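You operate a simulated robot arm through the tools that you are given. There is no shell and no other tool.

Carry out the task below with a simulated two-armed robot. There is one attempt and no reset: what you move stays moved.

Task
Lay the short bar from the tool drawer on the ledge and set the width to 159.
Fine: lay it under the control panel; shut the drawer; free the clamp lever for the handwheel and lock it again.
Where things are to end (x, y in the base frame): short bar within 0.12 m of [0.82, 0.02].
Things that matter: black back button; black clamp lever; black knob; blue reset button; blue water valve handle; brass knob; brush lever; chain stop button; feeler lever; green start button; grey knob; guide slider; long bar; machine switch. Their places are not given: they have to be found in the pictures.

The check looks at the end state, three seconds after you hand in, the way a careful person would. Anything else that was tipped, shoved, dropped, spilled or broken makes it a failure.

Robot
Two 7-joint arms with fingered hands on one trunk that stands fixed in place. Base frame: the origin is at the foot of the trunk, x ahead of it, y to its left, z up; the work surface is at about z = 0.86. Lengths are in m, angles in rad, forces in N, time in s.
The left shoulder is at [0.05, 0.214, 0.869], the right one opposite. With the tool pointing down near the work surface each hand reaches from about 0.36 to 0.88 m from the base axis, measured 20 degrees to its own side. Payload 3 kg a hand.
Tool frame (each hand has its own): the origin (TCP) lies between the finger pads and is the grasp point; the fingertips stand 0.026 m ahead of it; z points along the fingers, y is the line along which they close. The gripper opens to 0.132 m. The gripper's body begins 0.073 m behind the TCP. The gripper is a hand of 3 fingers: y runs from the thumb to the fingers, the wrist lies at [0, 0, -0.229] in the tool frame, and closing takes about 1.5 s.
Orientation is that of the tool frame in the base frame, as a unit quaternion [w, x, y, z]. With the fingers straight down and closing along the base's y, the tool's x points along the base's -x, its y along +y and its z along -z.

Tools
- The arms move only by the tool nudge_tool. It takes "left_commands", "right_commands" or both (then of equal length, played together; a hand with none holds still); each is a list of rows, each an object of numbers (a shift or turn left out is 0, a gripper value left out holds the last): "dx", "dy", "dz": the shift along the base's x, y, z in m; "wx", "wy", "wz": the turn, a rotation vector about the base's x, y, z in rad; "gripper": the closure in counts, from 0 (fully open) to 255 (shut). In form: [{"dx": .., "dy": .., "dz": .., "wx": .., "wy": .., "wz": .., "gripper": ..}, ...]. A call has 1 to 20 rows; each row is the pose to reach, as a shift and turn from the pose commanded when the call began. Each row takes 0.2 s and may step no farther than 0.05 m and 0.15 rad from the row before; otherwise, or with a gripper value out of range, the whole call is refused. A pose out of reach is approached as far as the arm can. The call stops where the force on the tool passes 50 N (or 10 N more than at its start, if that is more) or the arm is blocked; 0.2 s more then pass. The fingers move at their own pace (about 0.072 m/s each) and stop on an object; they squeeze with about 31 N. The grip force told is the motor's: it shows also when the fingers shut on nothing. Time passes only in rows, and 0.2 s behind the last, so rows that repeat a pose let the fingers close. The reply holds the time, the measured pose of the TCP, the force on the tool along the base axes, the opening and the grip force, in the units named above and with some noise, with the torque about the TCP (base axes, N m) and any sound that the robot's microphone picked up, and new pictures: "show" is both (left out), scene, wrist or none (wrist: the cameras of the hands that moved).
- Cameras (640 x 400 px; columns grow to the right, rows downward): "scene" is now at [0.0276, -0.0293, 1.4974]; the picture's right is [-0.36, -0.93, 0.00], its down [-0.64, 0.25, -0.73] and it looks along [0.68, -0.26, -0.68] (base axes); focal length 283 px, centre (320, 200). "left" rides on the left gripper at [-0.061, 0.003, -0.092] in its tool frame; the picture's right is [-0.05, -1.00, 0.00], its down [0.83, -0.04, -0.56] and it looks along [0.55, -0.03, 0.83] (tool axes); focal length 230 px, centre (320, 200). "right" rides on the right gripper at [0.062, 0.003, -0.092] in its tool frame; the picture's right is [-0.05, 1.00, 0.00], its down [-0.83, -0.04, -0.56] and it looks along [-0.55, -0.03, 0.83] (tool axes); focal length 230 px, centre (320, 200).
- preshape(shape, hand): the hand has 3 fingers and takes this shape, open, in about a second: jaw (thumb against the fingers, like two jaws); tri (thumb and two fingers); tip (a fingertip pinch); poke (one finger out to press); point (the index stretched); flat (the hand flat); cup (the hand cupped); fist (a fist). The gripper value then closes the fingers along that shape, each until it touches; the sizes above hold for jaw. It gives what a move gives, with no picture.
- pan_tilt(pan, tilt): turns the head with the scene camera to pan (to the left, within 1.501 rad either way) and tilt (down, from -0.506 to 1.204), counted from straight ahead of the robot. It gives what a move gives, and a new picture of the scene camera.
- locate(camera, pixels): there is no depth. For up to 12 entries [column, row, z] of the newest picture of that camera ("zoom" is the newest enlarged one), the place [x, y] in the base frame at which the ray of that pixel passes the height z, good to about 0.002 m. The clock stands still meanwhile.
- enlarge(camera, box): a new picture of the part [left, top, right, bottom] of that camera's present view, enlarged. The clock stands still meanwhile.
- finish_job(): hands the job in; it is judged then, once.

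Unless the task says otherwise, let go and move clear before handing in.

The tools are called after "Call:" as name(argument=value, ...) on one line, values as JSON. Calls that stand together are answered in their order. nudge_tool: Moves the arms, as the interface text tells. Its arguments: {"type":"object","properties":{"left_commands":{"type":"array"},"right_commands":{"type":"array"},"show":{"type":"string","enum":["both","scene","wrist","none"]}},"required":[]} The other tools are called the same way: preshape (shape, hand) gives the hand a shape; pan_tilt (pan, tilt) turns the head that bears the scene camera; locate (camera, pixels) gives the place at which the rays of pixels pass given heights; enlarge (camera, box) takes an enlarged picture of a part of a camera's view; finish_job () hands the job in.

At the start:

```text
t: 0.0
left_eef_pos: [0.4277, 0.0908, 1.2415]
left_tcp_rot: [0.0, 0.086, 0.996, 0.001]
left_wrist_force: [-0.8, 0.6, -0.5]
left_ft_torque: [0.02, 0.03, 0.02]
left_width: 0.1318
left_gripper_force: 0.1
left_shape: jaw
right_eef_pos: [0.4542, -0.2777, 1.2415]
right_tcp_rot: [-0.001, 0.087, 0.996, 0.0]
right_wrist_force: [-1.0, 0.1, 0.6]
right_ft_torque: [-0.02, -0.01, -0.02]
right_width: 0.1322
right_gripper_force: 0.0
right_shape: jaw
head pan, tilt: [-0.37, 0.749]
```

scene: 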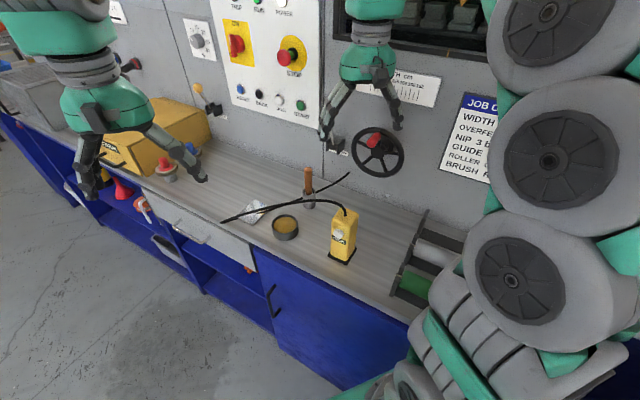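
right: 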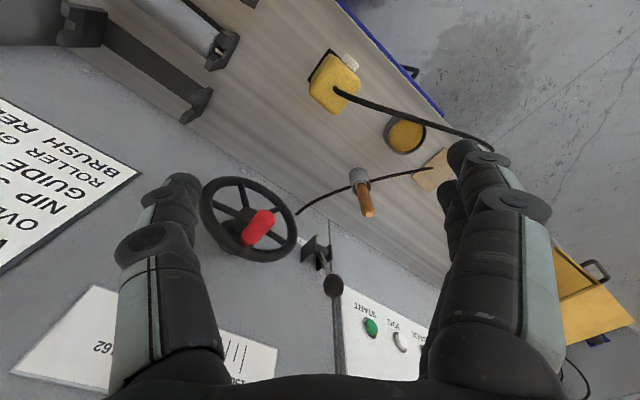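
left: 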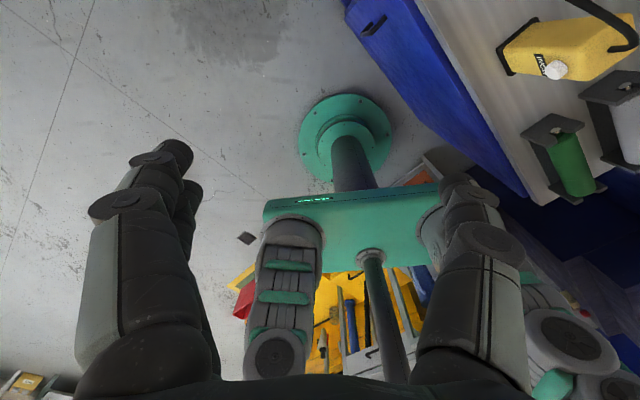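

The scene shows a machine front with a control panel (buttons around 240-300, 90-105), a handwheel near (377,152) with a black lever at (335,145), and a drawer handle at about (190,235). I'll look around with the head first to find everything.

Call:
pan_tilt(pan=0.3, tilt=0.75)

```text
t: 1.1
left_eef_pos: [0.4266, 0.0915, 1.2426]
left_tcp_rot: [0.0, 0.087, 0.996, 0.0]
left_wrist_force: [-0.1, -0.4, -0.3]
left_ft_torque: [0.02, 0.02, -0.01]
left_width: 0.132
left_gripper_force: 0.0
left_shape: jaw
right_eef_pos: [0.4548, -0.2792, 1.2429]
right_tcp_rot: [0.0, 0.089, 0.996, 0.0]
right_wrist_force: [-0.1, -0.2, 0.5]
right_ft_torque: [0.02, -0.01, 0.01]
right_width: 0.1319
right_gripper_force: 0.0
right_shape: jaw
head pan, tilt: [0.3, 0.75]
```

scene: 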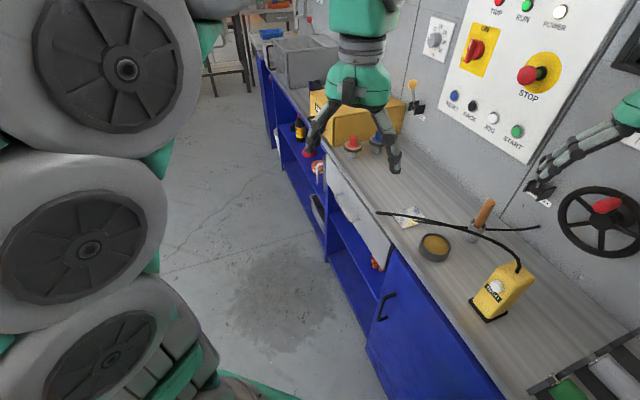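

The left part shows the bench with a drawer (handle near (350,215)) and a yellow box. I'll look up at the panel and handwheel and at the job card.

Call:
pan_tilt(pan=-0.1, tilt=0.35)

Call:
enlarge(camera="scene", box=[160, 0, 480, 200])

Call:
pan_tilt(pan=-0.6, tilt=0.5)

Call:
enlarge(camera="scene", box=[160, 50, 480, 250])

```text
t: 1.9
left_eef_pos: [0.4255, 0.0908, 1.2412]
left_tcp_rot: [0.0, 0.087, 0.996, -0.001]
left_wrist_force: [-1.0, 0.5, 0.1]
left_ft_torque: [0.0, 0.0, -0.02]
left_width: 0.1318
left_gripper_force: 0.2
left_shape: jaw
right_eef_pos: [0.4544, -0.2784, 1.2421]
right_tcp_rot: [0.0, 0.088, 0.996, -0.001]
right_wrist_force: [-0.6, -0.3, 0.3]
right_ft_torque: [0.0, 0.01, 0.02]
right_width: 0.1319
right_gripper_force: 0.1
right_shape: jaw
head pan, tilt: [-0.099, 0.351]
```

scene: 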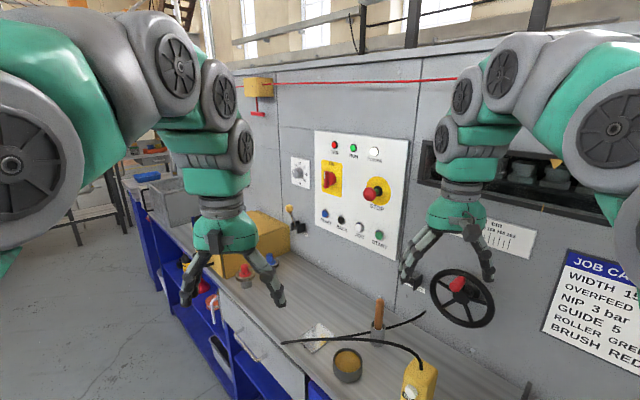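

```text
2.00 times, centred on (320, 100) of scene
```

zoom: 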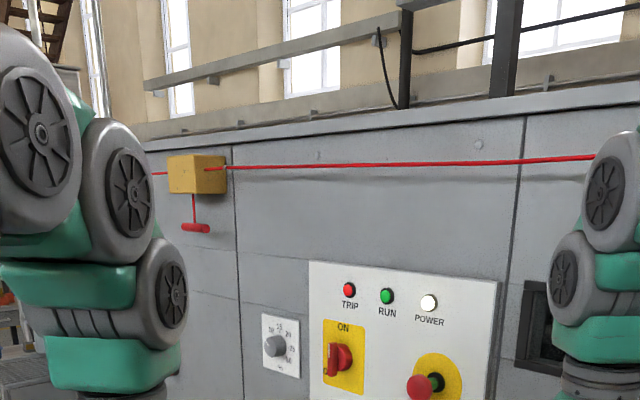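

```text
t: 2.9
left_eef_pos: [0.4263, 0.0908, 1.2426]
left_tcp_rot: [0.001, 0.088, 0.996, 0.0]
left_wrist_force: [-0.2, 0.4, -0.2]
left_ft_torque: [0.0, -0.01, -0.02]
left_width: 0.1319
left_gripper_force: 0.1
left_shape: jaw
right_eef_pos: [0.4553, -0.2792, 1.2417]
right_tcp_rot: [0.0, 0.088, 0.996, 0.0]
right_wrist_force: [-0.3, 0.3, -0.3]
right_ft_torque: [0.0, 0.01, -0.02]
right_width: 0.1321
right_gripper_force: 0.0
right_shape: jaw
head pan, tilt: [-0.6, 0.499]
```

scene: 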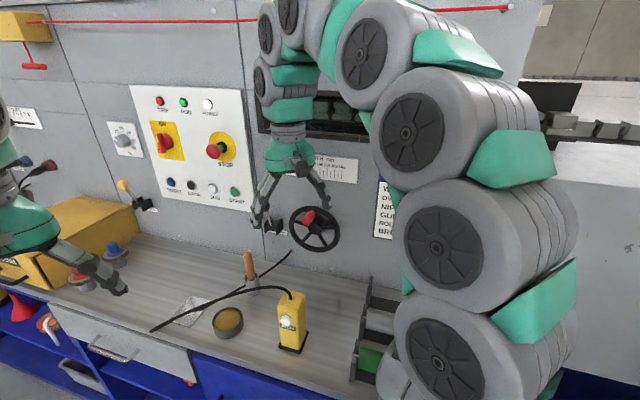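

```text
2.00 times, centred on (320, 150) of scene
```

zoom: 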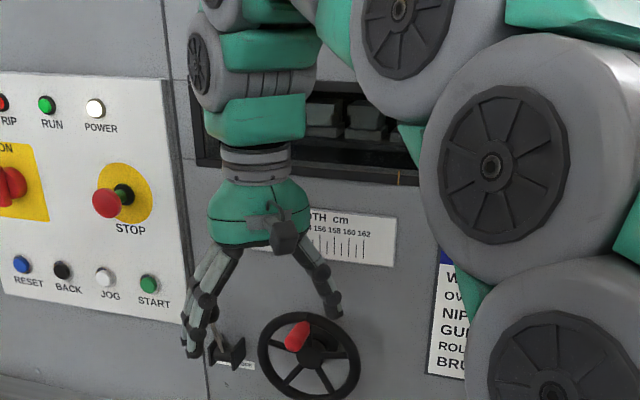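

The scale plate "WIDTH cm" (about (335,170) in the scene) is hidden behind the right hand, so I'll shift the right arm aside to read it. First I'll locate the wall line and ledge.

Call:
locate(camera="scene", pixels=[[135, 234, 0.86], [360, 277, 0.86], [250, 285, 0.86], [190, 345, 0.86], [60, 305, 0.86], [228, 325, 0.86], [290, 345, 0.86], [195, 310, 0.86]])

Call:
nudge_tool(right_commands=[{"dy": -0.04}, {"dy": -0.08}, {"dy": -0.12}, {"dy": -0.16}, {"dy": -0.2}, {"dy": -0.2}], show="both")

```text
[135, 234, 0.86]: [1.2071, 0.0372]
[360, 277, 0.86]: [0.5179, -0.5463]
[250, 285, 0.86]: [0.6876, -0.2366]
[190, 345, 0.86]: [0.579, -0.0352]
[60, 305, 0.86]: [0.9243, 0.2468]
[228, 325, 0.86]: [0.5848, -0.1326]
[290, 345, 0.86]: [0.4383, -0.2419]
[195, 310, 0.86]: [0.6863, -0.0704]
```

```text
t: 4.2
left_eef_pos: [0.4265, 0.0911, 1.2407]
left_tcp_rot: [0.0, 0.088, 0.996, 0.0]
left_wrist_force: [0.3, 0.7, -0.7]
left_ft_torque: [-0.02, 0.01, 0.01]
left_width: 0.1319
left_gripper_force: 0.0
left_shape: jaw
right_eef_pos: [0.456, -0.4784, 1.2434]
right_tcp_rot: [0.0, 0.088, 0.996, -0.001]
right_wrist_force: [0.4, 0.0, -0.9]
right_ft_torque: [-0.01, -0.04, 0.03]
right_width: 0.1316
right_gripper_force: 0.0
right_shape: jaw
head pan, tilt: [-0.6, 0.499]
```

scene: 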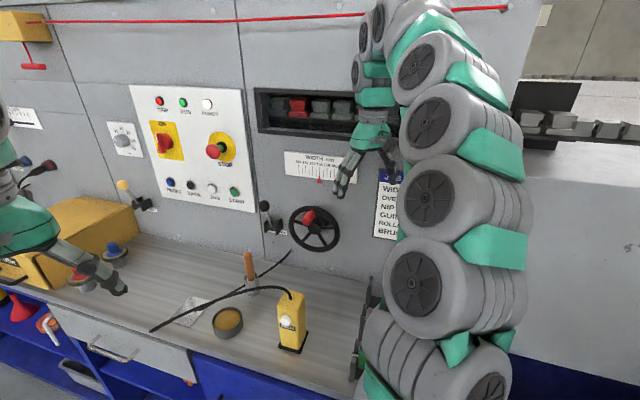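
right: 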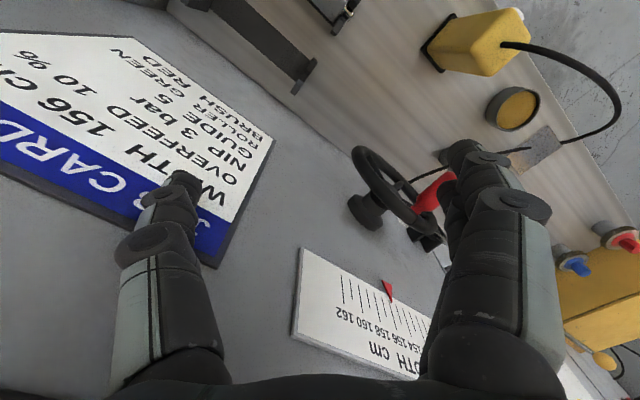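

Now the scale plate with a red pointer is visible at (318,178) in the scene; the wheel is at (314,230), clamp lever at (268,215). I'll enlarge these, and also look at the drawer.

Call:
enlarge(camera="scene", box=[240, 130, 400, 270])

Call:
enlarge(camera="scene", box=[280, 140, 360, 190])

Call:
enlarge(camera="scene", box=[0, 160, 240, 400])

Call:
enlarge(camera="right", box=[280, 130, 480, 390])

```text
2.86 times, centred on (320, 200) of scene
```

zoom: 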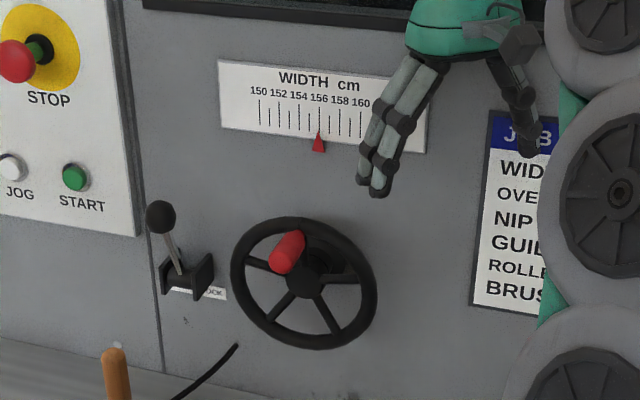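

```text
8.00 times, centred on (320, 165) of scene
```

zoom: 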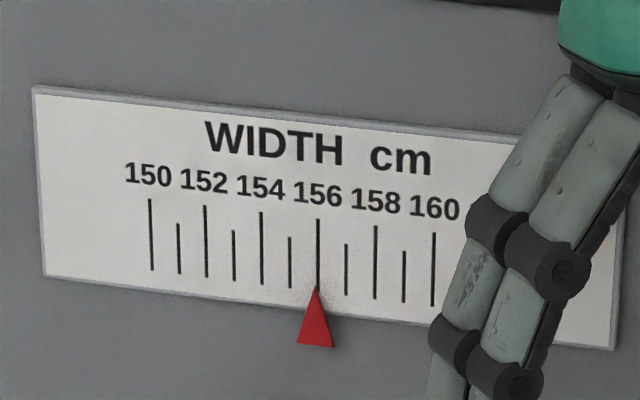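

```text
1.67 times, centred on (120, 280) of scene
```

zoom: 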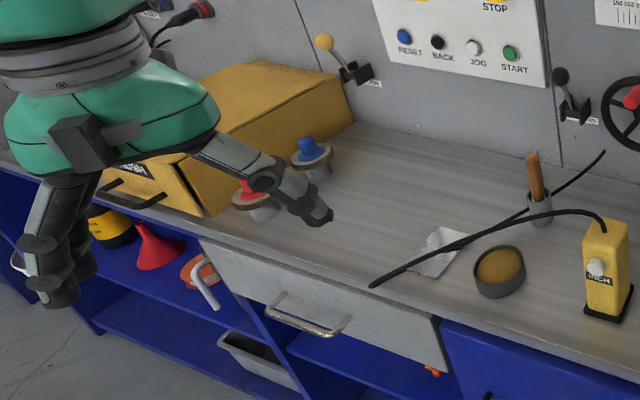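

```text
1.54 times, centred on (380, 260) of right
```

zoom: 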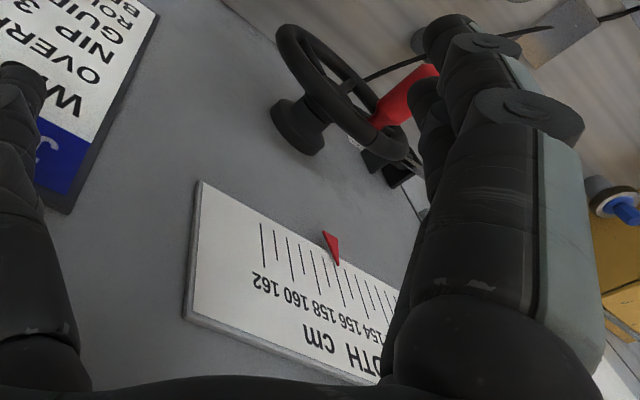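

The pointer reads 156; the black-knobbed clamp lever with a "LOCK" plate is left of the wheel, and the drawer (grey front, handle) is under the ledge. I'll turn the head toward the wall normal to get geometry.

Call:
pan_tilt(pan=-0.45, tilt=0.8)

Call:
enlarge(camera="scene", box=[100, 0, 420, 200])

Call:
enlarge(camera="scene", box=[0, 100, 320, 300])

```text
t: 5.0
left_eef_pos: [0.4267, 0.0908, 1.2418]
left_tcp_rot: [0.0, 0.088, 0.996, 0.0]
left_wrist_force: [-0.1, 0.4, 0.1]
left_ft_torque: [-0.01, -0.04, 0.01]
left_width: 0.1319
left_gripper_force: 0.1
left_shape: jaw
right_eef_pos: [0.4566, -0.4792, 1.2434]
right_tcp_rot: [0.0, 0.088, 0.996, -0.001]
right_wrist_force: [-0.6, -0.2, 0.2]
right_ft_torque: [0.02, -0.04, -0.02]
right_width: 0.1318
right_gripper_force: 0.0
right_shape: jaw
head pan, tilt: [-0.45, 0.799]
```

scene: 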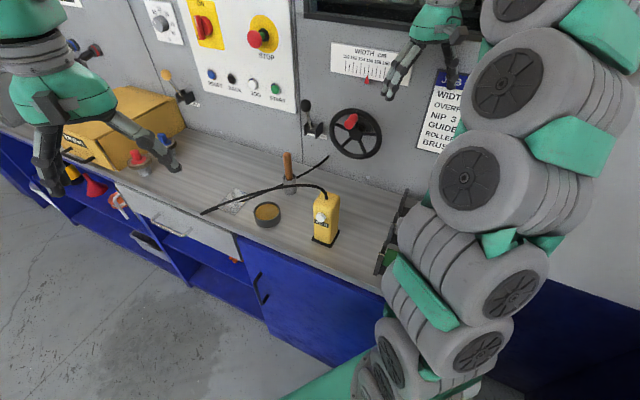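

```text
2.00 times, centred on (260, 100) of scene
```

zoom: 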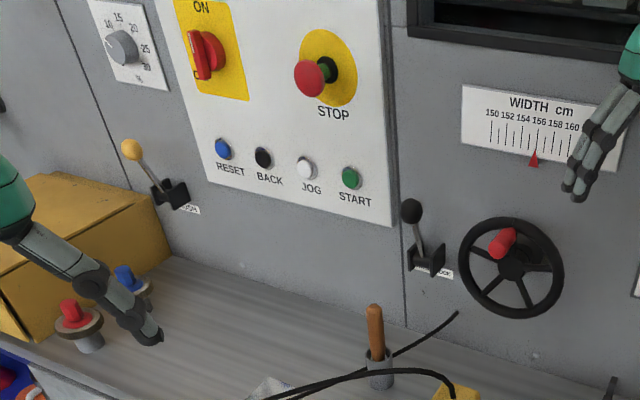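

```text
2.00 times, centred on (160, 200) of scene
```

zoom: 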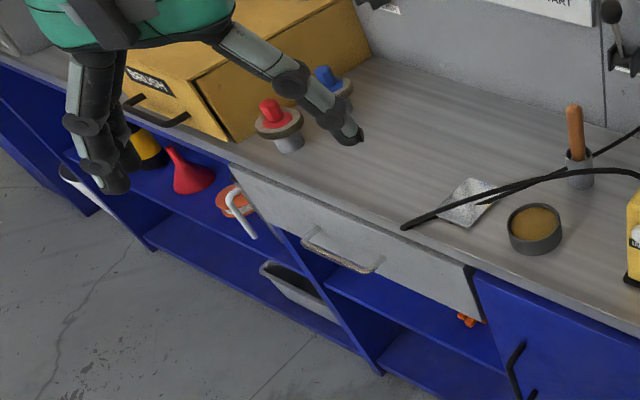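

I'll now locate the wall/ledge line, front edge, and object footprints on the ledge height.

Call:
locate(camera="scene", pixels=[[190, 129, 0.86], [400, 190, 0.86], [300, 160, 0.86], [117, 183, 0.86], [236, 233, 0.86], [320, 267, 0.86], [267, 222, 0.86], [236, 200, 0.86], [290, 190, 0.86], [324, 240, 0.86], [203, 212, 0.86], [145, 172, 0.86]])

Call:
pan_tilt(pan=-0.87, tilt=0.55)

```text
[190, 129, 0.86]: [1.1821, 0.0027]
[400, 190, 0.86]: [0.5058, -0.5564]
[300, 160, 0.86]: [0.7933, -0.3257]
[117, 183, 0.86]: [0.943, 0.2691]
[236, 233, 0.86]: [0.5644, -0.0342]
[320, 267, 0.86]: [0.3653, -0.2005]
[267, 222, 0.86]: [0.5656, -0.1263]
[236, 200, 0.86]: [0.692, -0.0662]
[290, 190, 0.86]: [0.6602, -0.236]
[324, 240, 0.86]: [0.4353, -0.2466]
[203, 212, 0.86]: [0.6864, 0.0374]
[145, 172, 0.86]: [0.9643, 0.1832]
```

```text
t: 5.9
left_eef_pos: [0.427, 0.0906, 1.2418]
left_tcp_rot: [0.0, 0.087, 0.996, 0.0]
left_wrist_force: [-0.2, 0.1, 0.6]
left_ft_torque: [-0.02, 0.01, 0.02]
left_width: 0.1319
left_gripper_force: 0.0
left_shape: jaw
right_eef_pos: [0.4555, -0.4787, 1.2438]
right_tcp_rot: [-0.001, 0.088, 0.996, 0.0]
right_wrist_force: [-0.7, -0.9, 0.1]
right_ft_torque: [-0.02, -0.02, 0.01]
right_width: 0.1322
right_gripper_force: 0.2
right_shape: jaw
head pan, tilt: [-0.869, 0.55]
```

scene: 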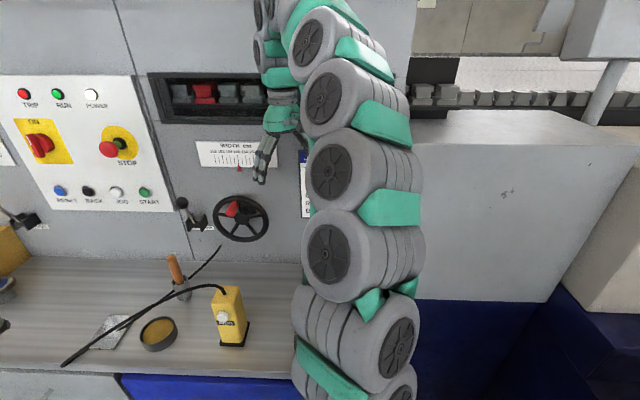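

The wall runs along direction (0.766, 0.643) with the ledge depth 0.37 m. I'll clear the left hand from the view and look straight at the drawer.

Call:
locate(camera="scene", pixels=[[240, 218, 1.0], [240, 218, 1.05], [240, 218, 1.1], [240, 218, 1.15], [182, 203, 1.1], [182, 203, 1.15], [182, 203, 1.2], [196, 225, 1.05], [196, 225, 1.1], [232, 208, 1.1], [232, 208, 1.15], [238, 168, 1.15]])

Call:
nudge_tool(left_commands=[{"dy": 0.04, "dx": -0.02}, {"dy": 0.08, "dx": -0.04}, {"dy": 0.12, "dx": -0.06}, {"dy": 0.16, "dx": -0.08}, {"dy": 0.2, "dx": -0.1}, {"dy": 0.24, "dx": -0.1}, {"dy": 0.28, "dx": -0.1}], show="none")

Call:
pan_tilt(pan=0.0, tilt=0.85)

Call:
enlarge(camera="scene", box=[160, 60, 480, 260])

```text
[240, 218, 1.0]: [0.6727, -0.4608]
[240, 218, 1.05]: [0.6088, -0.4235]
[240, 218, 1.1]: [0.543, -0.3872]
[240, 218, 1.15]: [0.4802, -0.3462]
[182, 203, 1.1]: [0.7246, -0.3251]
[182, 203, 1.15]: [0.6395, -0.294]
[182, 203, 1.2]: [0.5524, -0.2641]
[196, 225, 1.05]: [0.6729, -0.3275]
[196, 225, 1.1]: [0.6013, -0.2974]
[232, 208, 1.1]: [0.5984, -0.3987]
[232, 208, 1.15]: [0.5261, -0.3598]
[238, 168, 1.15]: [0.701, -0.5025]
```

```text
t: 7.5
left_eef_pos: [0.3275, 0.3719, 1.2424]
left_tcp_rot: [0.0, 0.087, 0.996, 0.001]
left_wrist_force: [0.0, -0.4, 0.4]
left_ft_torque: [-0.05, -0.03, -0.01]
left_width: 0.1319
left_gripper_force: 0.0
left_shape: jaw
right_eef_pos: [0.4553, -0.4796, 1.2433]
right_tcp_rot: [0.0, 0.088, 0.996, 0.0]
right_wrist_force: [0.3, -0.3, -0.6]
right_ft_torque: [0.0, -0.01, 0.02]
right_width: 0.1318
right_gripper_force: 0.1
right_shape: jaw
head pan, tilt: [-0.869, 0.55]
```

```text
t: 8.7
left_eef_pos: [0.3274, 0.3704, 1.2408]
left_tcp_rot: [0.0, 0.087, 0.996, 0.001]
left_wrist_force: [0.8, -0.5, -0.4]
left_ft_torque: [-0.04, 0.0, 0.02]
left_width: 0.1321
left_gripper_force: 0.1
left_shape: jaw
right_eef_pos: [0.4558, -0.4789, 1.2441]
right_tcp_rot: [-0.001, 0.088, 0.996, -0.001]
right_wrist_force: [0.2, 0.1, -0.3]
right_ft_torque: [0.0, 0.02, 0.02]
right_width: 0.132
right_gripper_force: 0.1
right_shape: jaw
head pan, tilt: [0.0, 0.85]
```

scene: 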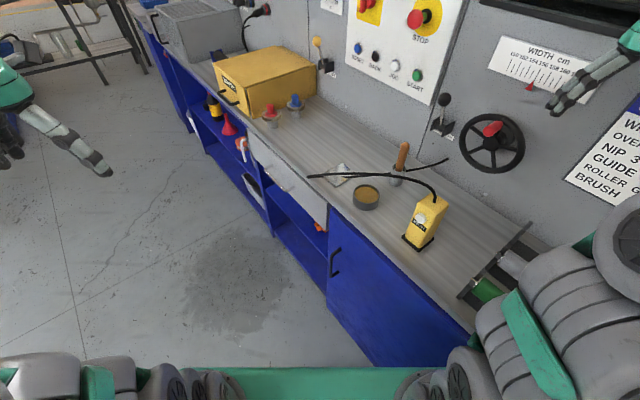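

```text
2.00 times, centred on (320, 160) of scene
```

zoom: 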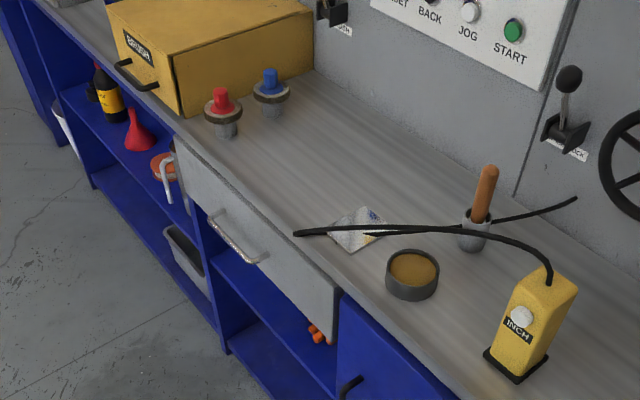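

The drawer is closed, handle at scene (279,180). I'll locate it for candidate heights, as well as the drawer's corners.

Call:
locate(camera="zoom", pixels=[[213, 212, 0.76], [213, 212, 0.72], [265, 260, 0.76], [265, 260, 0.72], [175, 137, 0.84], [338, 290, 0.84], [330, 345, 0.7], [330, 345, 0.66], [190, 198, 0.7], [190, 198, 0.66], [360, 212, 0.86], [295, 234, 0.86]])

Call:
enlarge(camera="scene", box=[230, 120, 350, 250])

```text
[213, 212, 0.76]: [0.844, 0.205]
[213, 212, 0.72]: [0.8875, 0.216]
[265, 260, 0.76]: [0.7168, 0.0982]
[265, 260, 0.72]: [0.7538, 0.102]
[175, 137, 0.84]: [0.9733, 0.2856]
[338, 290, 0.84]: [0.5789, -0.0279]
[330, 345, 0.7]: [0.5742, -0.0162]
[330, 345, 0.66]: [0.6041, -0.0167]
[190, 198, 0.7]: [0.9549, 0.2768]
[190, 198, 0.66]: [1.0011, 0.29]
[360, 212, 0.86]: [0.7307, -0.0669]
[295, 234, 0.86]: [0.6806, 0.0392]
```

```text
3.08 times, centred on (290, 185) of scene
```

zoom: 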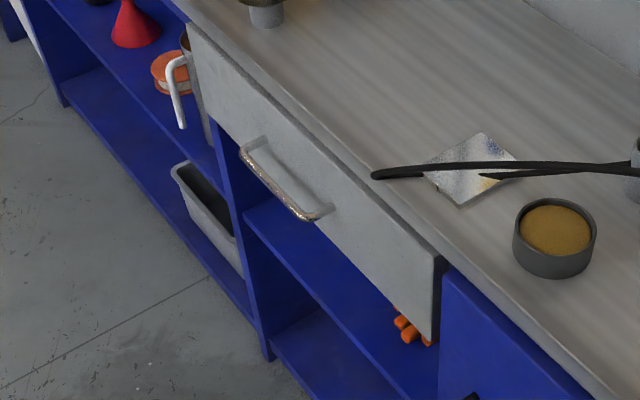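

The handle is a bar on the drawer front near (0.78,0.15), height about 0.77. I'll turn the left hand to face the drawer: first yaw by 0.87 rad about z while moving.

Call:
nudge_tool(left_commands=[{"wz": 0.145, "dx": 0.03}, {"wz": 0.29, "dx": 0.06}, {"wz": 0.435, "dx": 0.09}, {"wz": 0.58, "dx": 0.12, "dz": -0.03}, {"wz": 0.725, "dx": 0.15, "dz": -0.06}, {"wz": 0.87, "dx": 0.18, "dz": -0.09}], show="wrist")

```text
t: 10.1
left_eef_pos: [0.5097, 0.3713, 1.1497]
left_tcp_rot: [0.0, -0.342, 0.94, 0.0]
left_wrist_force: [-0.2, -0.2, 0.2]
left_ft_torque: [0.01, 0.05, 0.0]
left_width: 0.1316
left_gripper_force: 0.1
left_shape: jaw
right_eef_pos: [0.4561, -0.4792, 1.244]
right_tcp_rot: [0.0, 0.088, 0.996, 0.0]
right_wrist_force: [-1.8, 0.3, 1.1]
right_ft_torque: [0.0, 0.0, 0.01]
right_width: 0.1318
right_gripper_force: 0.1
right_shape: jaw
head pan, tilt: [0.0, 0.85]
```

left: 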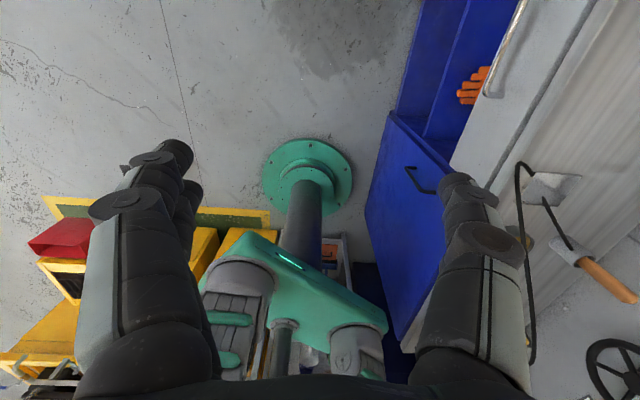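

Yaw done. Now I tilt the hand toward the wall (rotation about the wall direction by -1.35 rad) while lowering, to look at the drawer handle.

Call:
nudge_tool(left_commands=[{"wx": -0.103, "wy": -0.087, "dx": 0.01, "dz": -0.02}, {"wx": -0.207, "wy": -0.174, "dx": 0.02, "dz": -0.04}, {"wx": -0.31, "wy": -0.26, "dx": 0.03, "dz": -0.06}, {"wx": -0.414, "wy": -0.347, "dx": 0.04, "dz": -0.08}, {"wx": -0.517, "wy": -0.434, "dx": 0.05, "dz": -0.1}, {"wx": -0.62, "wy": -0.521, "dx": 0.06, "dz": -0.12}, {"wx": -0.724, "wy": -0.608, "dx": 0.07, "dz": -0.15}, {"wx": -0.827, "wy": -0.694, "dx": 0.08, "dz": -0.18}, {"wx": -0.931, "wy": -0.781, "dx": 0.1, "dz": -0.21}, {"wx": -1.034, "wy": -0.868, "dx": 0.12, "dz": -0.25}], show="both")

```text
t: 12.3
left_eef_pos: [0.629, 0.3722, 0.9016]
left_tcp_rot: [0.216, -0.266, 0.733, -0.587]
left_wrist_force: [0.2, 0.9, 0.4]
left_ft_torque: [0.01, 0.03, -0.03]
left_width: 0.1319
left_gripper_force: 0.1
left_shape: jaw
right_eef_pos: [0.4557, -0.4783, 1.2445]
right_tcp_rot: [0.0, 0.087, 0.996, 0.0]
right_wrist_force: [0.0, -0.2, -0.6]
right_ft_torque: [0.01, 0.02, -0.02]
right_width: 0.1317
right_gripper_force: 0.1
right_shape: jaw
head pan, tilt: [0.0, 0.85]
```

scene: 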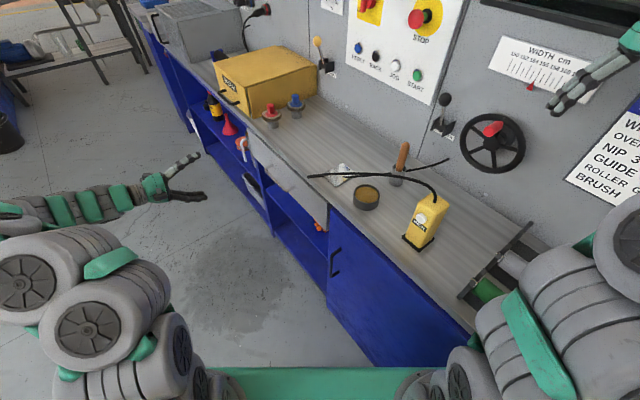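
left: 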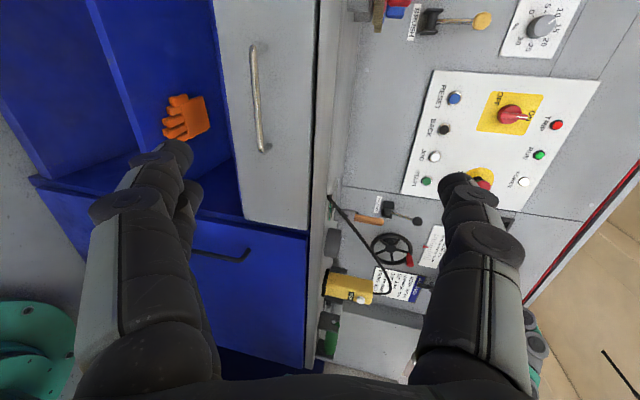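

The left camera sees the handle (from (253,48) to (265,150)) and drawer front (columns 215-315). I'll triangulate with locate at several heights.

Call:
locate(camera="left", pixels=[[253, 48, 0.74], [253, 48, 0.76], [253, 48, 0.78], [265, 150, 0.74], [265, 150, 0.76], [265, 150, 0.78], [308, 225, 0.82], [308, 225, 0.84], [250, 222, 0.7], [250, 222, 0.68], [400, 95, 0.86], [400, 95, 0.95]])

Call:
locate(camera="scene", pixels=[[267, 166, 0.74], [267, 166, 0.76], [267, 166, 0.78], [292, 190, 0.74], [292, 190, 0.76], [292, 190, 0.78], [325, 230, 0.68], [325, 230, 0.7], [328, 206, 0.82], [328, 206, 0.84]])

Call:
enlarge(camera="left", box=[160, 0, 400, 260])

```text
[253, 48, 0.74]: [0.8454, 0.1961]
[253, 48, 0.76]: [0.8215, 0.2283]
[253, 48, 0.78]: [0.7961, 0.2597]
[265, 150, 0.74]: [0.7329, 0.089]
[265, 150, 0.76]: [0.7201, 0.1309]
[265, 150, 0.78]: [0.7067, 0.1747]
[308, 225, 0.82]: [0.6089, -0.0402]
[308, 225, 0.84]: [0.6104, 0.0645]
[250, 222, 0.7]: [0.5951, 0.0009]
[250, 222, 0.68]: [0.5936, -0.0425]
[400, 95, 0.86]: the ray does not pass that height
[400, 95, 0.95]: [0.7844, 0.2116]
```

```text
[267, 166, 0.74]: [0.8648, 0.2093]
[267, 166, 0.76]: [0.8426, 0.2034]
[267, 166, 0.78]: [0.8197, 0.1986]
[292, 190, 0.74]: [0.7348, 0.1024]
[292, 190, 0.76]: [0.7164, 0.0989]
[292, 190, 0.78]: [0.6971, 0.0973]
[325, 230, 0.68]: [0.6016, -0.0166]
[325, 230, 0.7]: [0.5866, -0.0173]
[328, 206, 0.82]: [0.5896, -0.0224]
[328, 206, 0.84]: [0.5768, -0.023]
```

```text
1.54 times, centred on (280, 130) of left
```

zoom: 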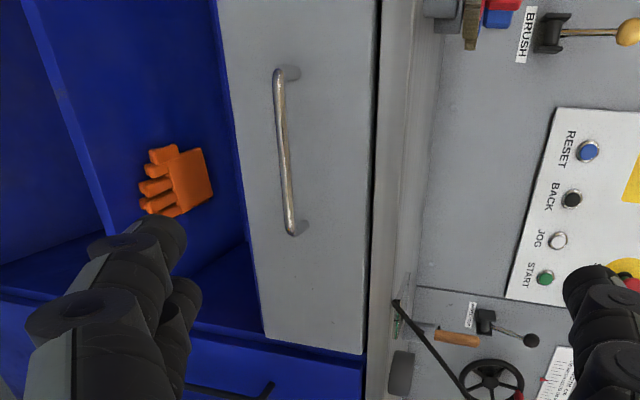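

I'll refine with zoomed pixel points of the handle bar, standoffs and the drawer corners.

Call:
locate(camera="zoom", pixels=[[280, 82, 0.74], [280, 82, 0.76], [290, 225, 0.74], [290, 225, 0.76], [265, 338, 0.68], [265, 338, 0.7], [362, 352, 0.82], [362, 352, 0.84], [305, 225, 0.74], [305, 225, 0.76]])

Call:
enlarge(camera="scene", box=[240, 120, 340, 240])

```text
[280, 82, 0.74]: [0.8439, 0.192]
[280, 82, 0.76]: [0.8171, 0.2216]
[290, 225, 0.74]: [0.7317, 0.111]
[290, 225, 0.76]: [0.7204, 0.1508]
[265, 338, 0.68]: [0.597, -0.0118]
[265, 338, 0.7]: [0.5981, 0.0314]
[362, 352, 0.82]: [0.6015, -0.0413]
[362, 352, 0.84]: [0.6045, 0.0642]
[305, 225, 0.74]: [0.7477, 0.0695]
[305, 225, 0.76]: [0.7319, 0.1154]
```

```text
3.33 times, centred on (290, 180) of scene
```

zoom: 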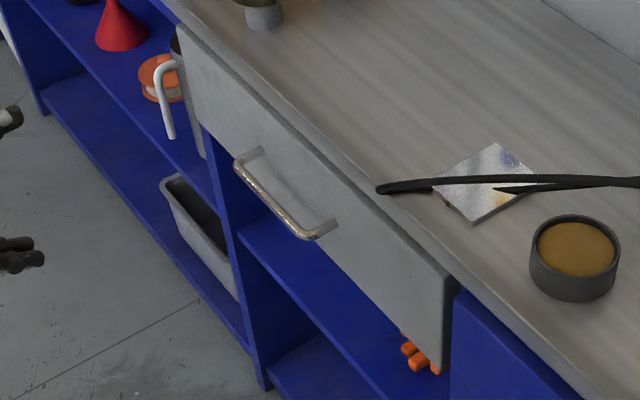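

Call:
locate(camera="zoom", pixels=[[240, 160, 0.74], [240, 160, 0.76], [306, 232, 0.74], [306, 232, 0.76], [440, 368, 0.68], [440, 368, 0.7], [452, 290, 0.82], [452, 290, 0.84], [330, 225, 0.74], [330, 225, 0.76]])

```text
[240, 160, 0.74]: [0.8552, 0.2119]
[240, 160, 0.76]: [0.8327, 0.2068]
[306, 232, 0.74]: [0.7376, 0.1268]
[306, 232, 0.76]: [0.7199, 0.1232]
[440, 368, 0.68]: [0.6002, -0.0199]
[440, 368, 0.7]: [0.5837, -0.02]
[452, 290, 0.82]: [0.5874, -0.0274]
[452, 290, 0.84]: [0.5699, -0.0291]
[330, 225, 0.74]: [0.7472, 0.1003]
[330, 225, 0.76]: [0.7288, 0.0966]
```

The handle bar's centre is about (0.783,0.167,0.748), standing ~0.03 m off the drawer front. I'll move the left hand to a pre-grasp 0.12 m in front with the fingers half closed.

Call:
nudge_tool(left_commands=[{"dx": 0.014, "dy": -0.021, "dz": -0.03, "gripper": 110}, {"dx": 0.028, "dy": -0.042, "dz": -0.06}, {"dx": 0.042, "dy": -0.063, "dz": -0.09}, {"dx": 0.056, "dy": -0.084, "dz": -0.12}, {"dx": 0.071, "dy": -0.106, "dz": -0.152}, {"dx": 0.071, "dy": -0.106, "dz": -0.152}], show="both")

Call:
enlarge(camera="scene", box=[200, 110, 360, 250])

```text
t: 13.7
left_eef_pos: [0.6978, 0.266, 0.7511]
left_tcp_rot: [0.215, -0.266, 0.734, -0.587]
left_wrist_force: [-0.8, 0.5, -1.1]
left_ft_torque: [0.0, -0.01, 0.02]
left_width: 0.0757
left_gripper_force: 0.1
left_shape: jaw
right_eef_pos: [0.456, -0.4778, 1.243]
right_tcp_rot: [0.0, 0.088, 0.996, 0.0]
right_wrist_force: [-0.2, 0.9, -0.2]
right_ft_torque: [-0.01, -0.01, 0.0]
right_width: 0.1318
right_gripper_force: 0.0
right_shape: jaw
head pan, tilt: [0.0, 0.85]
```

scene: 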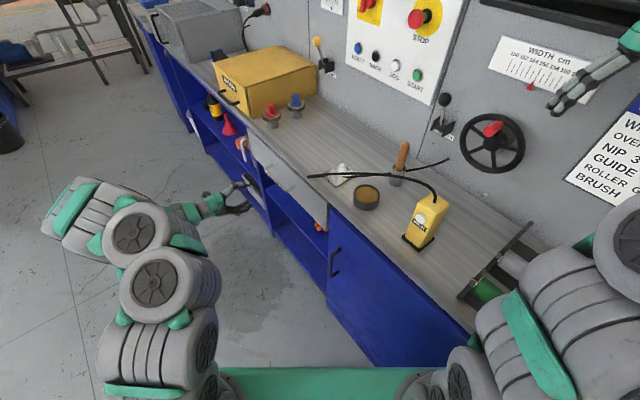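
left: 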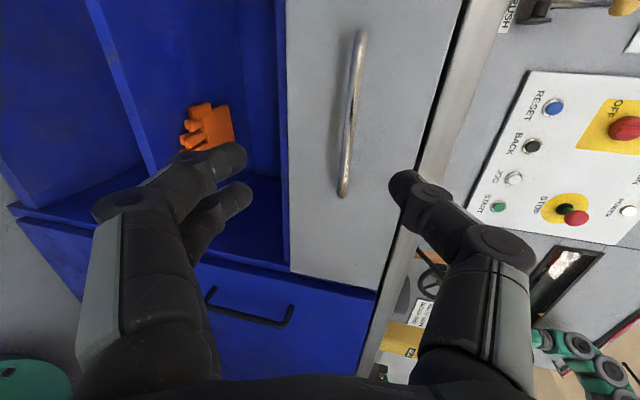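

```text
2.86 times, centred on (280, 180) of scene
```

zoom: 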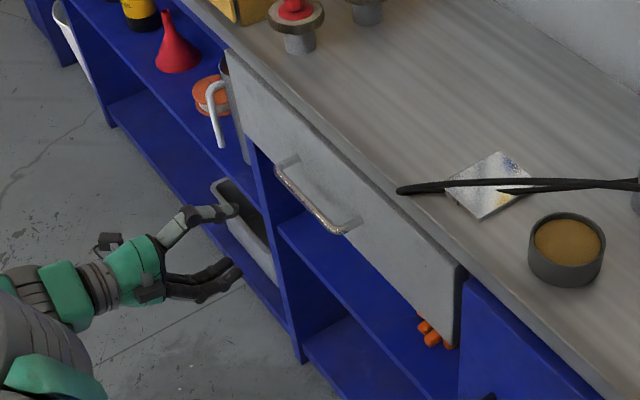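

The bar in the left view runs (360,35) to (343,190). I'll re-locate it for a better fix.

Call:
locate(camera="left", pixels=[[360, 38, 0.74], [360, 38, 0.75], [360, 38, 0.76], [343, 188, 0.74], [343, 188, 0.75], [343, 188, 0.76], [350, 115, 0.74], [350, 115, 0.75], [350, 115, 0.76]])

Call:
locate(camera="zoom", pixels=[[279, 172, 0.74], [279, 172, 0.75], [279, 172, 0.76], [334, 229, 0.74], [334, 229, 0.75], [334, 229, 0.76], [307, 200, 0.74], [307, 200, 0.75], [307, 200, 0.76]])

```text
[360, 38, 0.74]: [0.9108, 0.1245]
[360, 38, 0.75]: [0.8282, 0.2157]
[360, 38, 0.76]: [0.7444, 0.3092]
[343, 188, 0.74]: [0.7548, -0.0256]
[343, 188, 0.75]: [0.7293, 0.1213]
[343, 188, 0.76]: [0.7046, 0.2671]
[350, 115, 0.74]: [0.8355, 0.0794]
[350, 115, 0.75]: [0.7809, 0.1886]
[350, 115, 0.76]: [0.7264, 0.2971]
```

```text
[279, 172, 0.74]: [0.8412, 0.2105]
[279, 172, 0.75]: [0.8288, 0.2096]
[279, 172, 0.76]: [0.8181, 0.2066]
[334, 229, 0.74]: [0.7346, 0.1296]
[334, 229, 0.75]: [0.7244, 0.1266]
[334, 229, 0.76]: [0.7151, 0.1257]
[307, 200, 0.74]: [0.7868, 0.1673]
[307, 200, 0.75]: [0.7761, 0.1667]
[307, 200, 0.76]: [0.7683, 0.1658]
```

Handle centre fix: (0.779,0.168,0.75). I'll advance 0.117 m toward the drawer and close on the bar.

Call:
nudge_tool(left_commands=[{"dx": 0.019, "dy": -0.0225, "dz": 0.001}, {"dx": 0.038, "dy": -0.045, "dz": 0.001}, {"dx": 0.057, "dy": -0.0675, "dz": 0.001}, {"dx": 0.075, "dy": -0.09, "dz": 0.001}], show="both")

Call:
enlarge(camera="scene", box=[200, 110, 360, 250])

```text
t: 14.7
left_eef_pos: [0.7737, 0.1768, 0.7517]
left_tcp_rot: [0.215, -0.266, 0.734, -0.587]
left_wrist_force: [0.6, 0.2, 0.4]
left_ft_torque: [0.0, 0.02, -0.01]
left_width: 0.0757
left_gripper_force: 0.1
left_shape: jaw
right_eef_pos: [0.4552, -0.4793, 1.2433]
right_tcp_rot: [0.001, 0.088, 0.996, 0.0]
right_wrist_force: [-0.1, -0.5, -0.8]
right_ft_torque: [0.0, -0.05, -0.01]
right_width: 0.1318
right_gripper_force: 0.0
right_shape: jaw
head pan, tilt: [0.0, 0.85]
```

scene: 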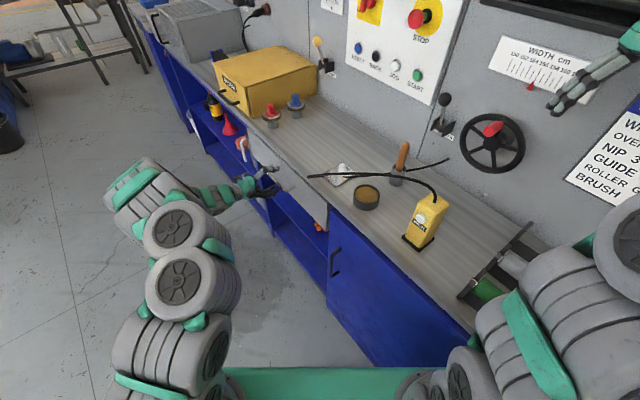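
left: 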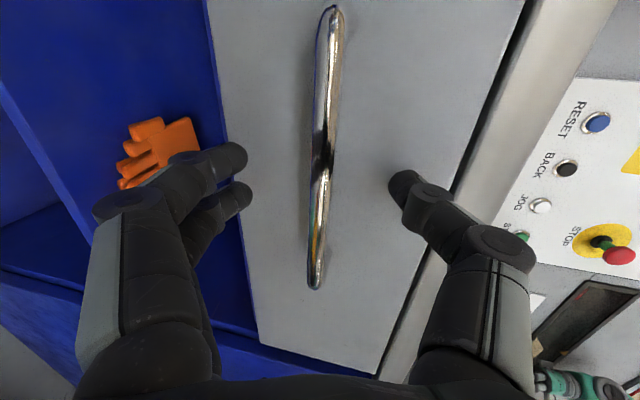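

```text
2.86 times, centred on (280, 180) of scene
```

zoom: 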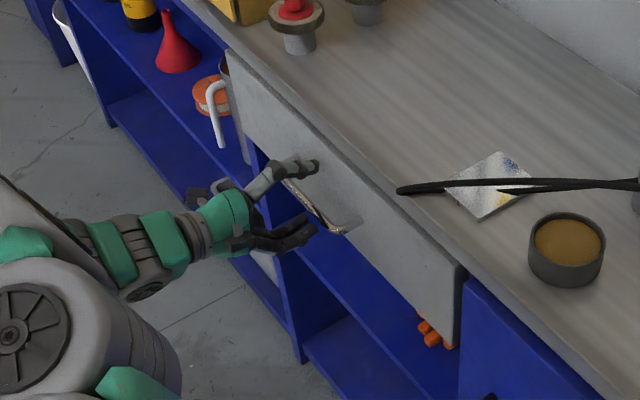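

The bar lies between thumb and fingers in both views. I'll close the grip and let it settle.

Call:
nudge_tool(left_commands=[{"gripper": 255}, {}, {}, {}, {}, {}], show="wrist")

```text
t: 16.1
left_eef_pos: [0.7726, 0.1769, 0.7502]
left_tcp_rot: [0.215, -0.265, 0.734, -0.587]
left_wrist_force: [5.2, -4.2, 1.4]
left_ft_torque: [-0.03, 0.01, 0.0]
left_width: 0.0003
left_gripper_force: 31.2
left_shape: jaw
right_eef_pos: [0.4563, -0.4807, 1.2432]
right_tcp_rot: [0.0, 0.088, 0.996, 0.0]
right_wrist_force: [-0.6, 0.3, -0.2]
right_ft_torque: [0.0, -0.03, -0.05]
right_width: 0.1317
right_gripper_force: 0.0
right_shape: jaw
head pan, tilt: [0.0, 0.85]
```

left: 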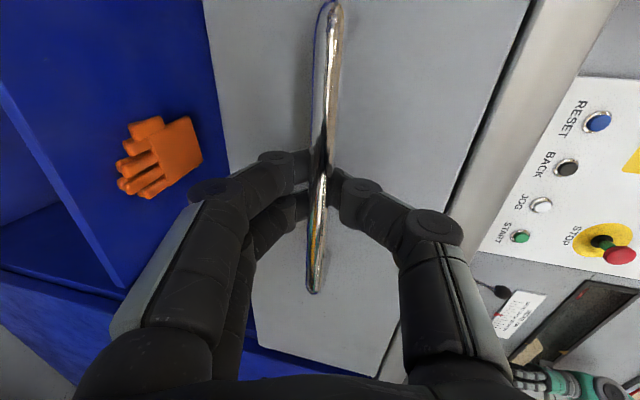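

The fingers closed around the bar (tips meeting behind it). I'll pull along the drawer's outward direction in small steps.

Call:
nudge_tool(left_commands=[{"dx": -0.013, "dy": 0.0153}, {"dx": -0.026, "dy": 0.0306}, {"dx": -0.039, "dy": 0.046}, {"dx": -0.051, "dy": 0.0613}, {"dx": -0.064, "dy": 0.0766}], show="both")

```text
t: 17.3
left_eef_pos: [0.7082, 0.2525, 0.7519]
left_tcp_rot: [0.216, -0.265, 0.734, -0.587]
left_wrist_force: [0.8, 1.1, -0.3]
left_ft_torque: [-0.01, 0.01, 0.0]
left_width: 0.0001
left_gripper_force: 30.5
left_shape: jaw
right_eef_pos: [0.4568, -0.4791, 1.2441]
right_tcp_rot: [0.0, 0.088, 0.996, 0.0]
right_wrist_force: [0.2, -0.6, -1.1]
right_ft_torque: [-0.01, -0.03, 0.03]
right_width: 0.132
right_gripper_force: 0.0
right_shape: jaw
head pan, tilt: [0.0, 0.85]
```

scene: 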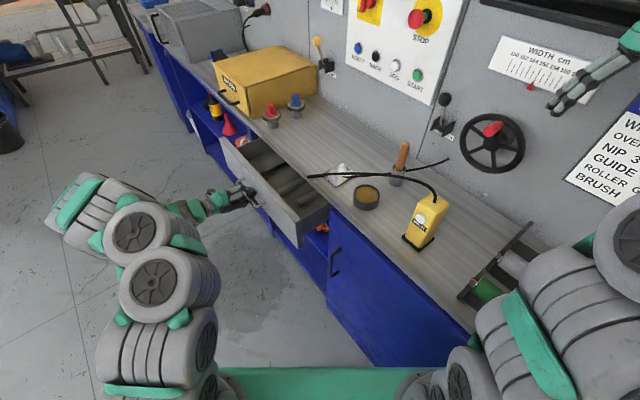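
left: 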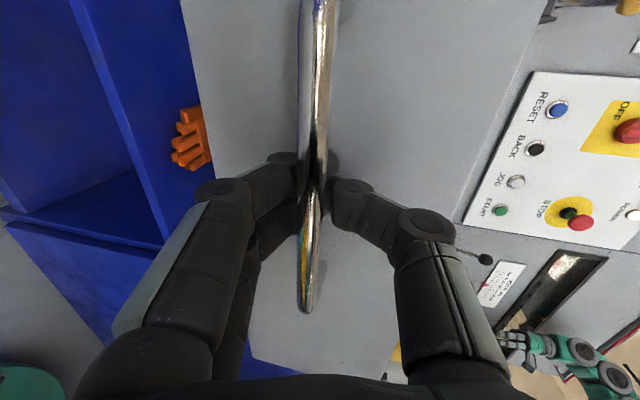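

The drawer is opening cleanly; about 0.1 m out and the compartments are visible. I'll keep pulling.

Call:
nudge_tool(left_commands=[{"dx": -0.016, "dy": 0.019}, {"dx": -0.032, "dy": 0.038}, {"dx": -0.048, "dy": 0.057}, {"dx": -0.064, "dy": 0.076}, {"dx": -0.08, "dy": 0.0957}, {"dx": -0.08, "dy": 0.0957}], show="scene")

Call:
enlarge(camera="scene", box=[180, 100, 360, 260])

```text
t: 18.7
left_eef_pos: [0.6291, 0.3472, 0.7509]
left_tcp_rot: [0.215, -0.266, 0.734, -0.587]
left_wrist_force: [-0.1, 0.2, -0.3]
left_ft_torque: [0.01, 0.01, 0.03]
left_width: 0.0
left_gripper_force: 30.7
left_shape: jaw
right_eef_pos: [0.4561, -0.4796, 1.2428]
right_tcp_rot: [0.0, 0.087, 0.996, 0.001]
right_wrist_force: [0.6, -0.5, 0.7]
right_ft_torque: [0.0, 0.01, -0.01]
right_width: 0.1321
right_gripper_force: 0.0
right_shape: jaw
head pan, tilt: [0.0, 0.85]
```

scene: 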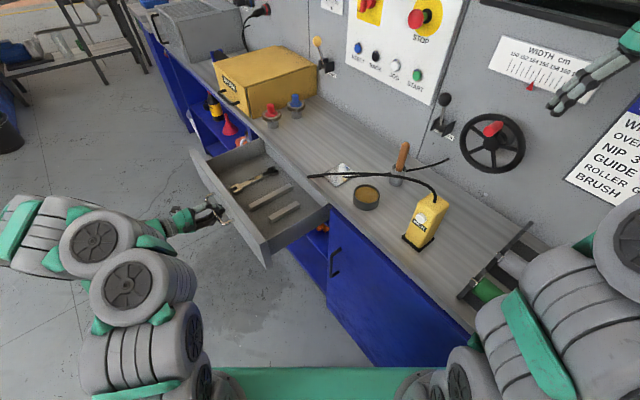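

```text
2.50 times, centred on (270, 180) of scene
```

zoom: 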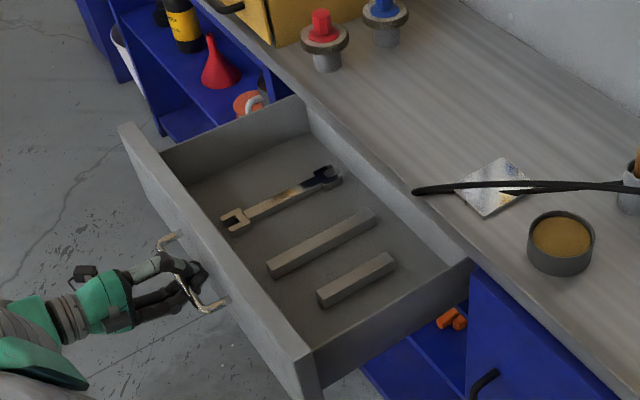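

The drawer is open 0.22 m and I see a wrench, a long bar and a short bar (zoom (318,298)–(395,260)). I'll locate the short bar and the drawer's inner walls.

Call:
locate(camera="zoom", pixels=[[318, 291, 0.72], [322, 304, 0.7], [392, 255, 0.72], [396, 266, 0.7], [335, 318, 0.7], [268, 264, 0.72], [373, 212, 0.72], [315, 352, 0.83], [468, 262, 0.83], [290, 360, 0.83], [310, 335, 0.7], [455, 270, 0.7]])

Call:
enlarge(camera="scene", box=[230, 150, 340, 260])

```text
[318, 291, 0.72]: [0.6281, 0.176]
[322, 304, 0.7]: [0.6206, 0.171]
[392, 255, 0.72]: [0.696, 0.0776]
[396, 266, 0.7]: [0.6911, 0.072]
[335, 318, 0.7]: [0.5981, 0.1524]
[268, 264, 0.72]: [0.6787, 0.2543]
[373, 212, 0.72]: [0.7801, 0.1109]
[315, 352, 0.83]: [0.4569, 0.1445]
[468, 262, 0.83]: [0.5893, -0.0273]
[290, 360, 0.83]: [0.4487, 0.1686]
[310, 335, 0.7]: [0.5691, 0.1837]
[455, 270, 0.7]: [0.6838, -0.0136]
```

```text
3.64 times, centred on (285, 205) of scene
```

zoom: 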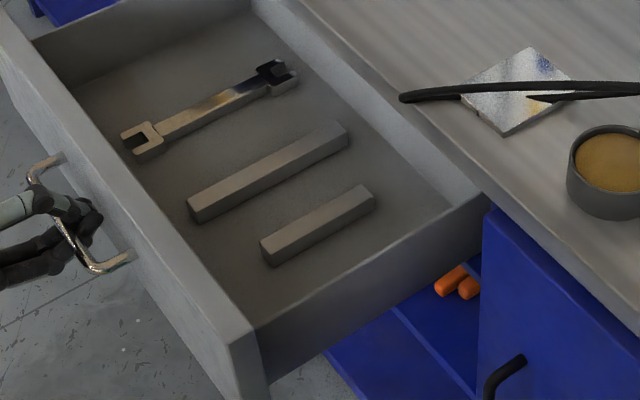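

The short bar runs along the drawer depth, centre about (0.66,0.125), close to the ledge edge. I'll pull the drawer a bit further to gain clearance.

Call:
nudge_tool(left_commands=[{"dx": -0.013, "dy": 0.0153}, {"dx": -0.026, "dy": 0.0306}, {"dx": -0.039, "dy": 0.046}, {"dx": -0.051, "dy": 0.0613}, {"dx": -0.051, "dy": 0.0613}], show="scene")

Call:
enlarge(camera="scene", box=[180, 120, 340, 280])

```text
t: 19.1
left_eef_pos: [0.623, 0.3531, 0.7528]
left_tcp_rot: [0.213, -0.262, 0.735, -0.588]
left_wrist_force: [35.0, -21.4, -9.9]
left_ft_torque: [-0.04, -0.07, 0.03]
left_width: 0.0001
left_gripper_force: 31.2
left_shape: jaw
right_eef_pos: [0.4551, -0.4802, 1.2435]
right_tcp_rot: [0.002, 0.089, 0.996, 0.001]
right_wrist_force: [0.1, 0.6, 0.0]
right_ft_torque: [-0.02, -0.03, 0.0]
right_width: 0.132
right_gripper_force: 0.2
right_shape: jaw
head pan, tilt: [0.0, 0.85]
stopped in row 2 (left hand): the force on the tool passed its limit at 67 N (the readings are from after the stop); the commanded pose is now the measured one
```

scene: 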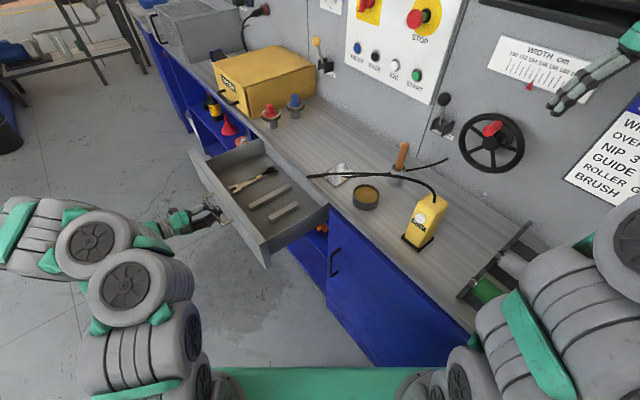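

```text
2.50 times, centred on (260, 200) of scene
```

zoom: 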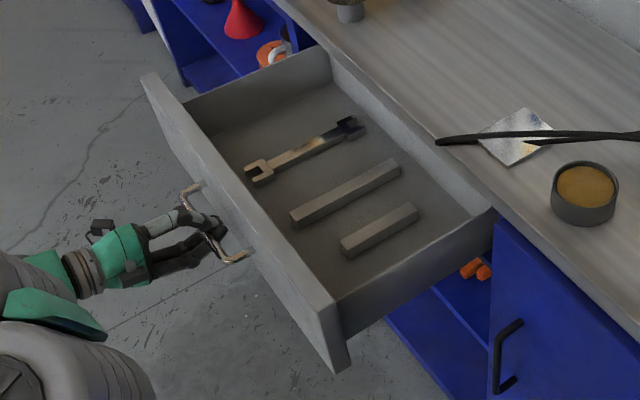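

The drawer reached its stop at 0.22 m open. I'll relax the pull, release the handle and back away from it.

Call:
nudge_tool(left_commands=[{"dx": 0.004, "dy": -0.005, "gripper": 255}, {"dx": 0.004, "dy": -0.005, "gripper": 120}, {"dx": 0.004, "dy": -0.005}, {"dx": 0.004, "dy": -0.005}, {"dx": 0.004, "dy": -0.005}, {"dx": 0.004, "dy": -0.005}], show="wrist")

```text
t: 20.5
left_eef_pos: [0.6242, 0.3515, 0.7521]
left_tcp_rot: [0.214, -0.263, 0.734, -0.588]
left_wrist_force: [-1.0, 1.2, -0.1]
left_ft_torque: [-0.02, -0.01, 0.0]
left_width: 0.0689
left_gripper_force: 0.0
left_shape: jaw
right_eef_pos: [0.4569, -0.4789, 1.2452]
right_tcp_rot: [0.0, 0.087, 0.996, 0.0]
right_wrist_force: [-0.1, 0.4, 0.0]
right_ft_torque: [0.0, -0.02, -0.01]
right_width: 0.1321
right_gripper_force: 0.1
right_shape: jaw
head pan, tilt: [0.0, 0.85]
```

left: 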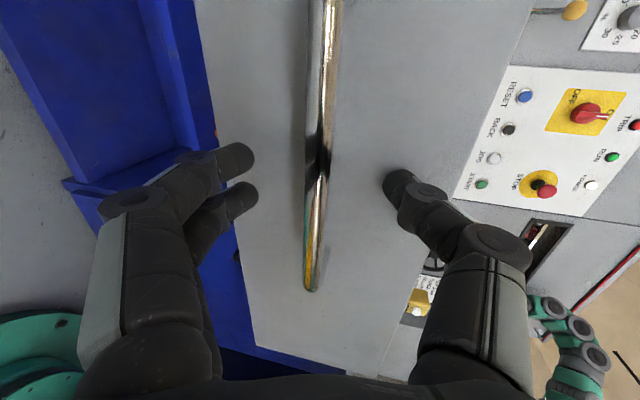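

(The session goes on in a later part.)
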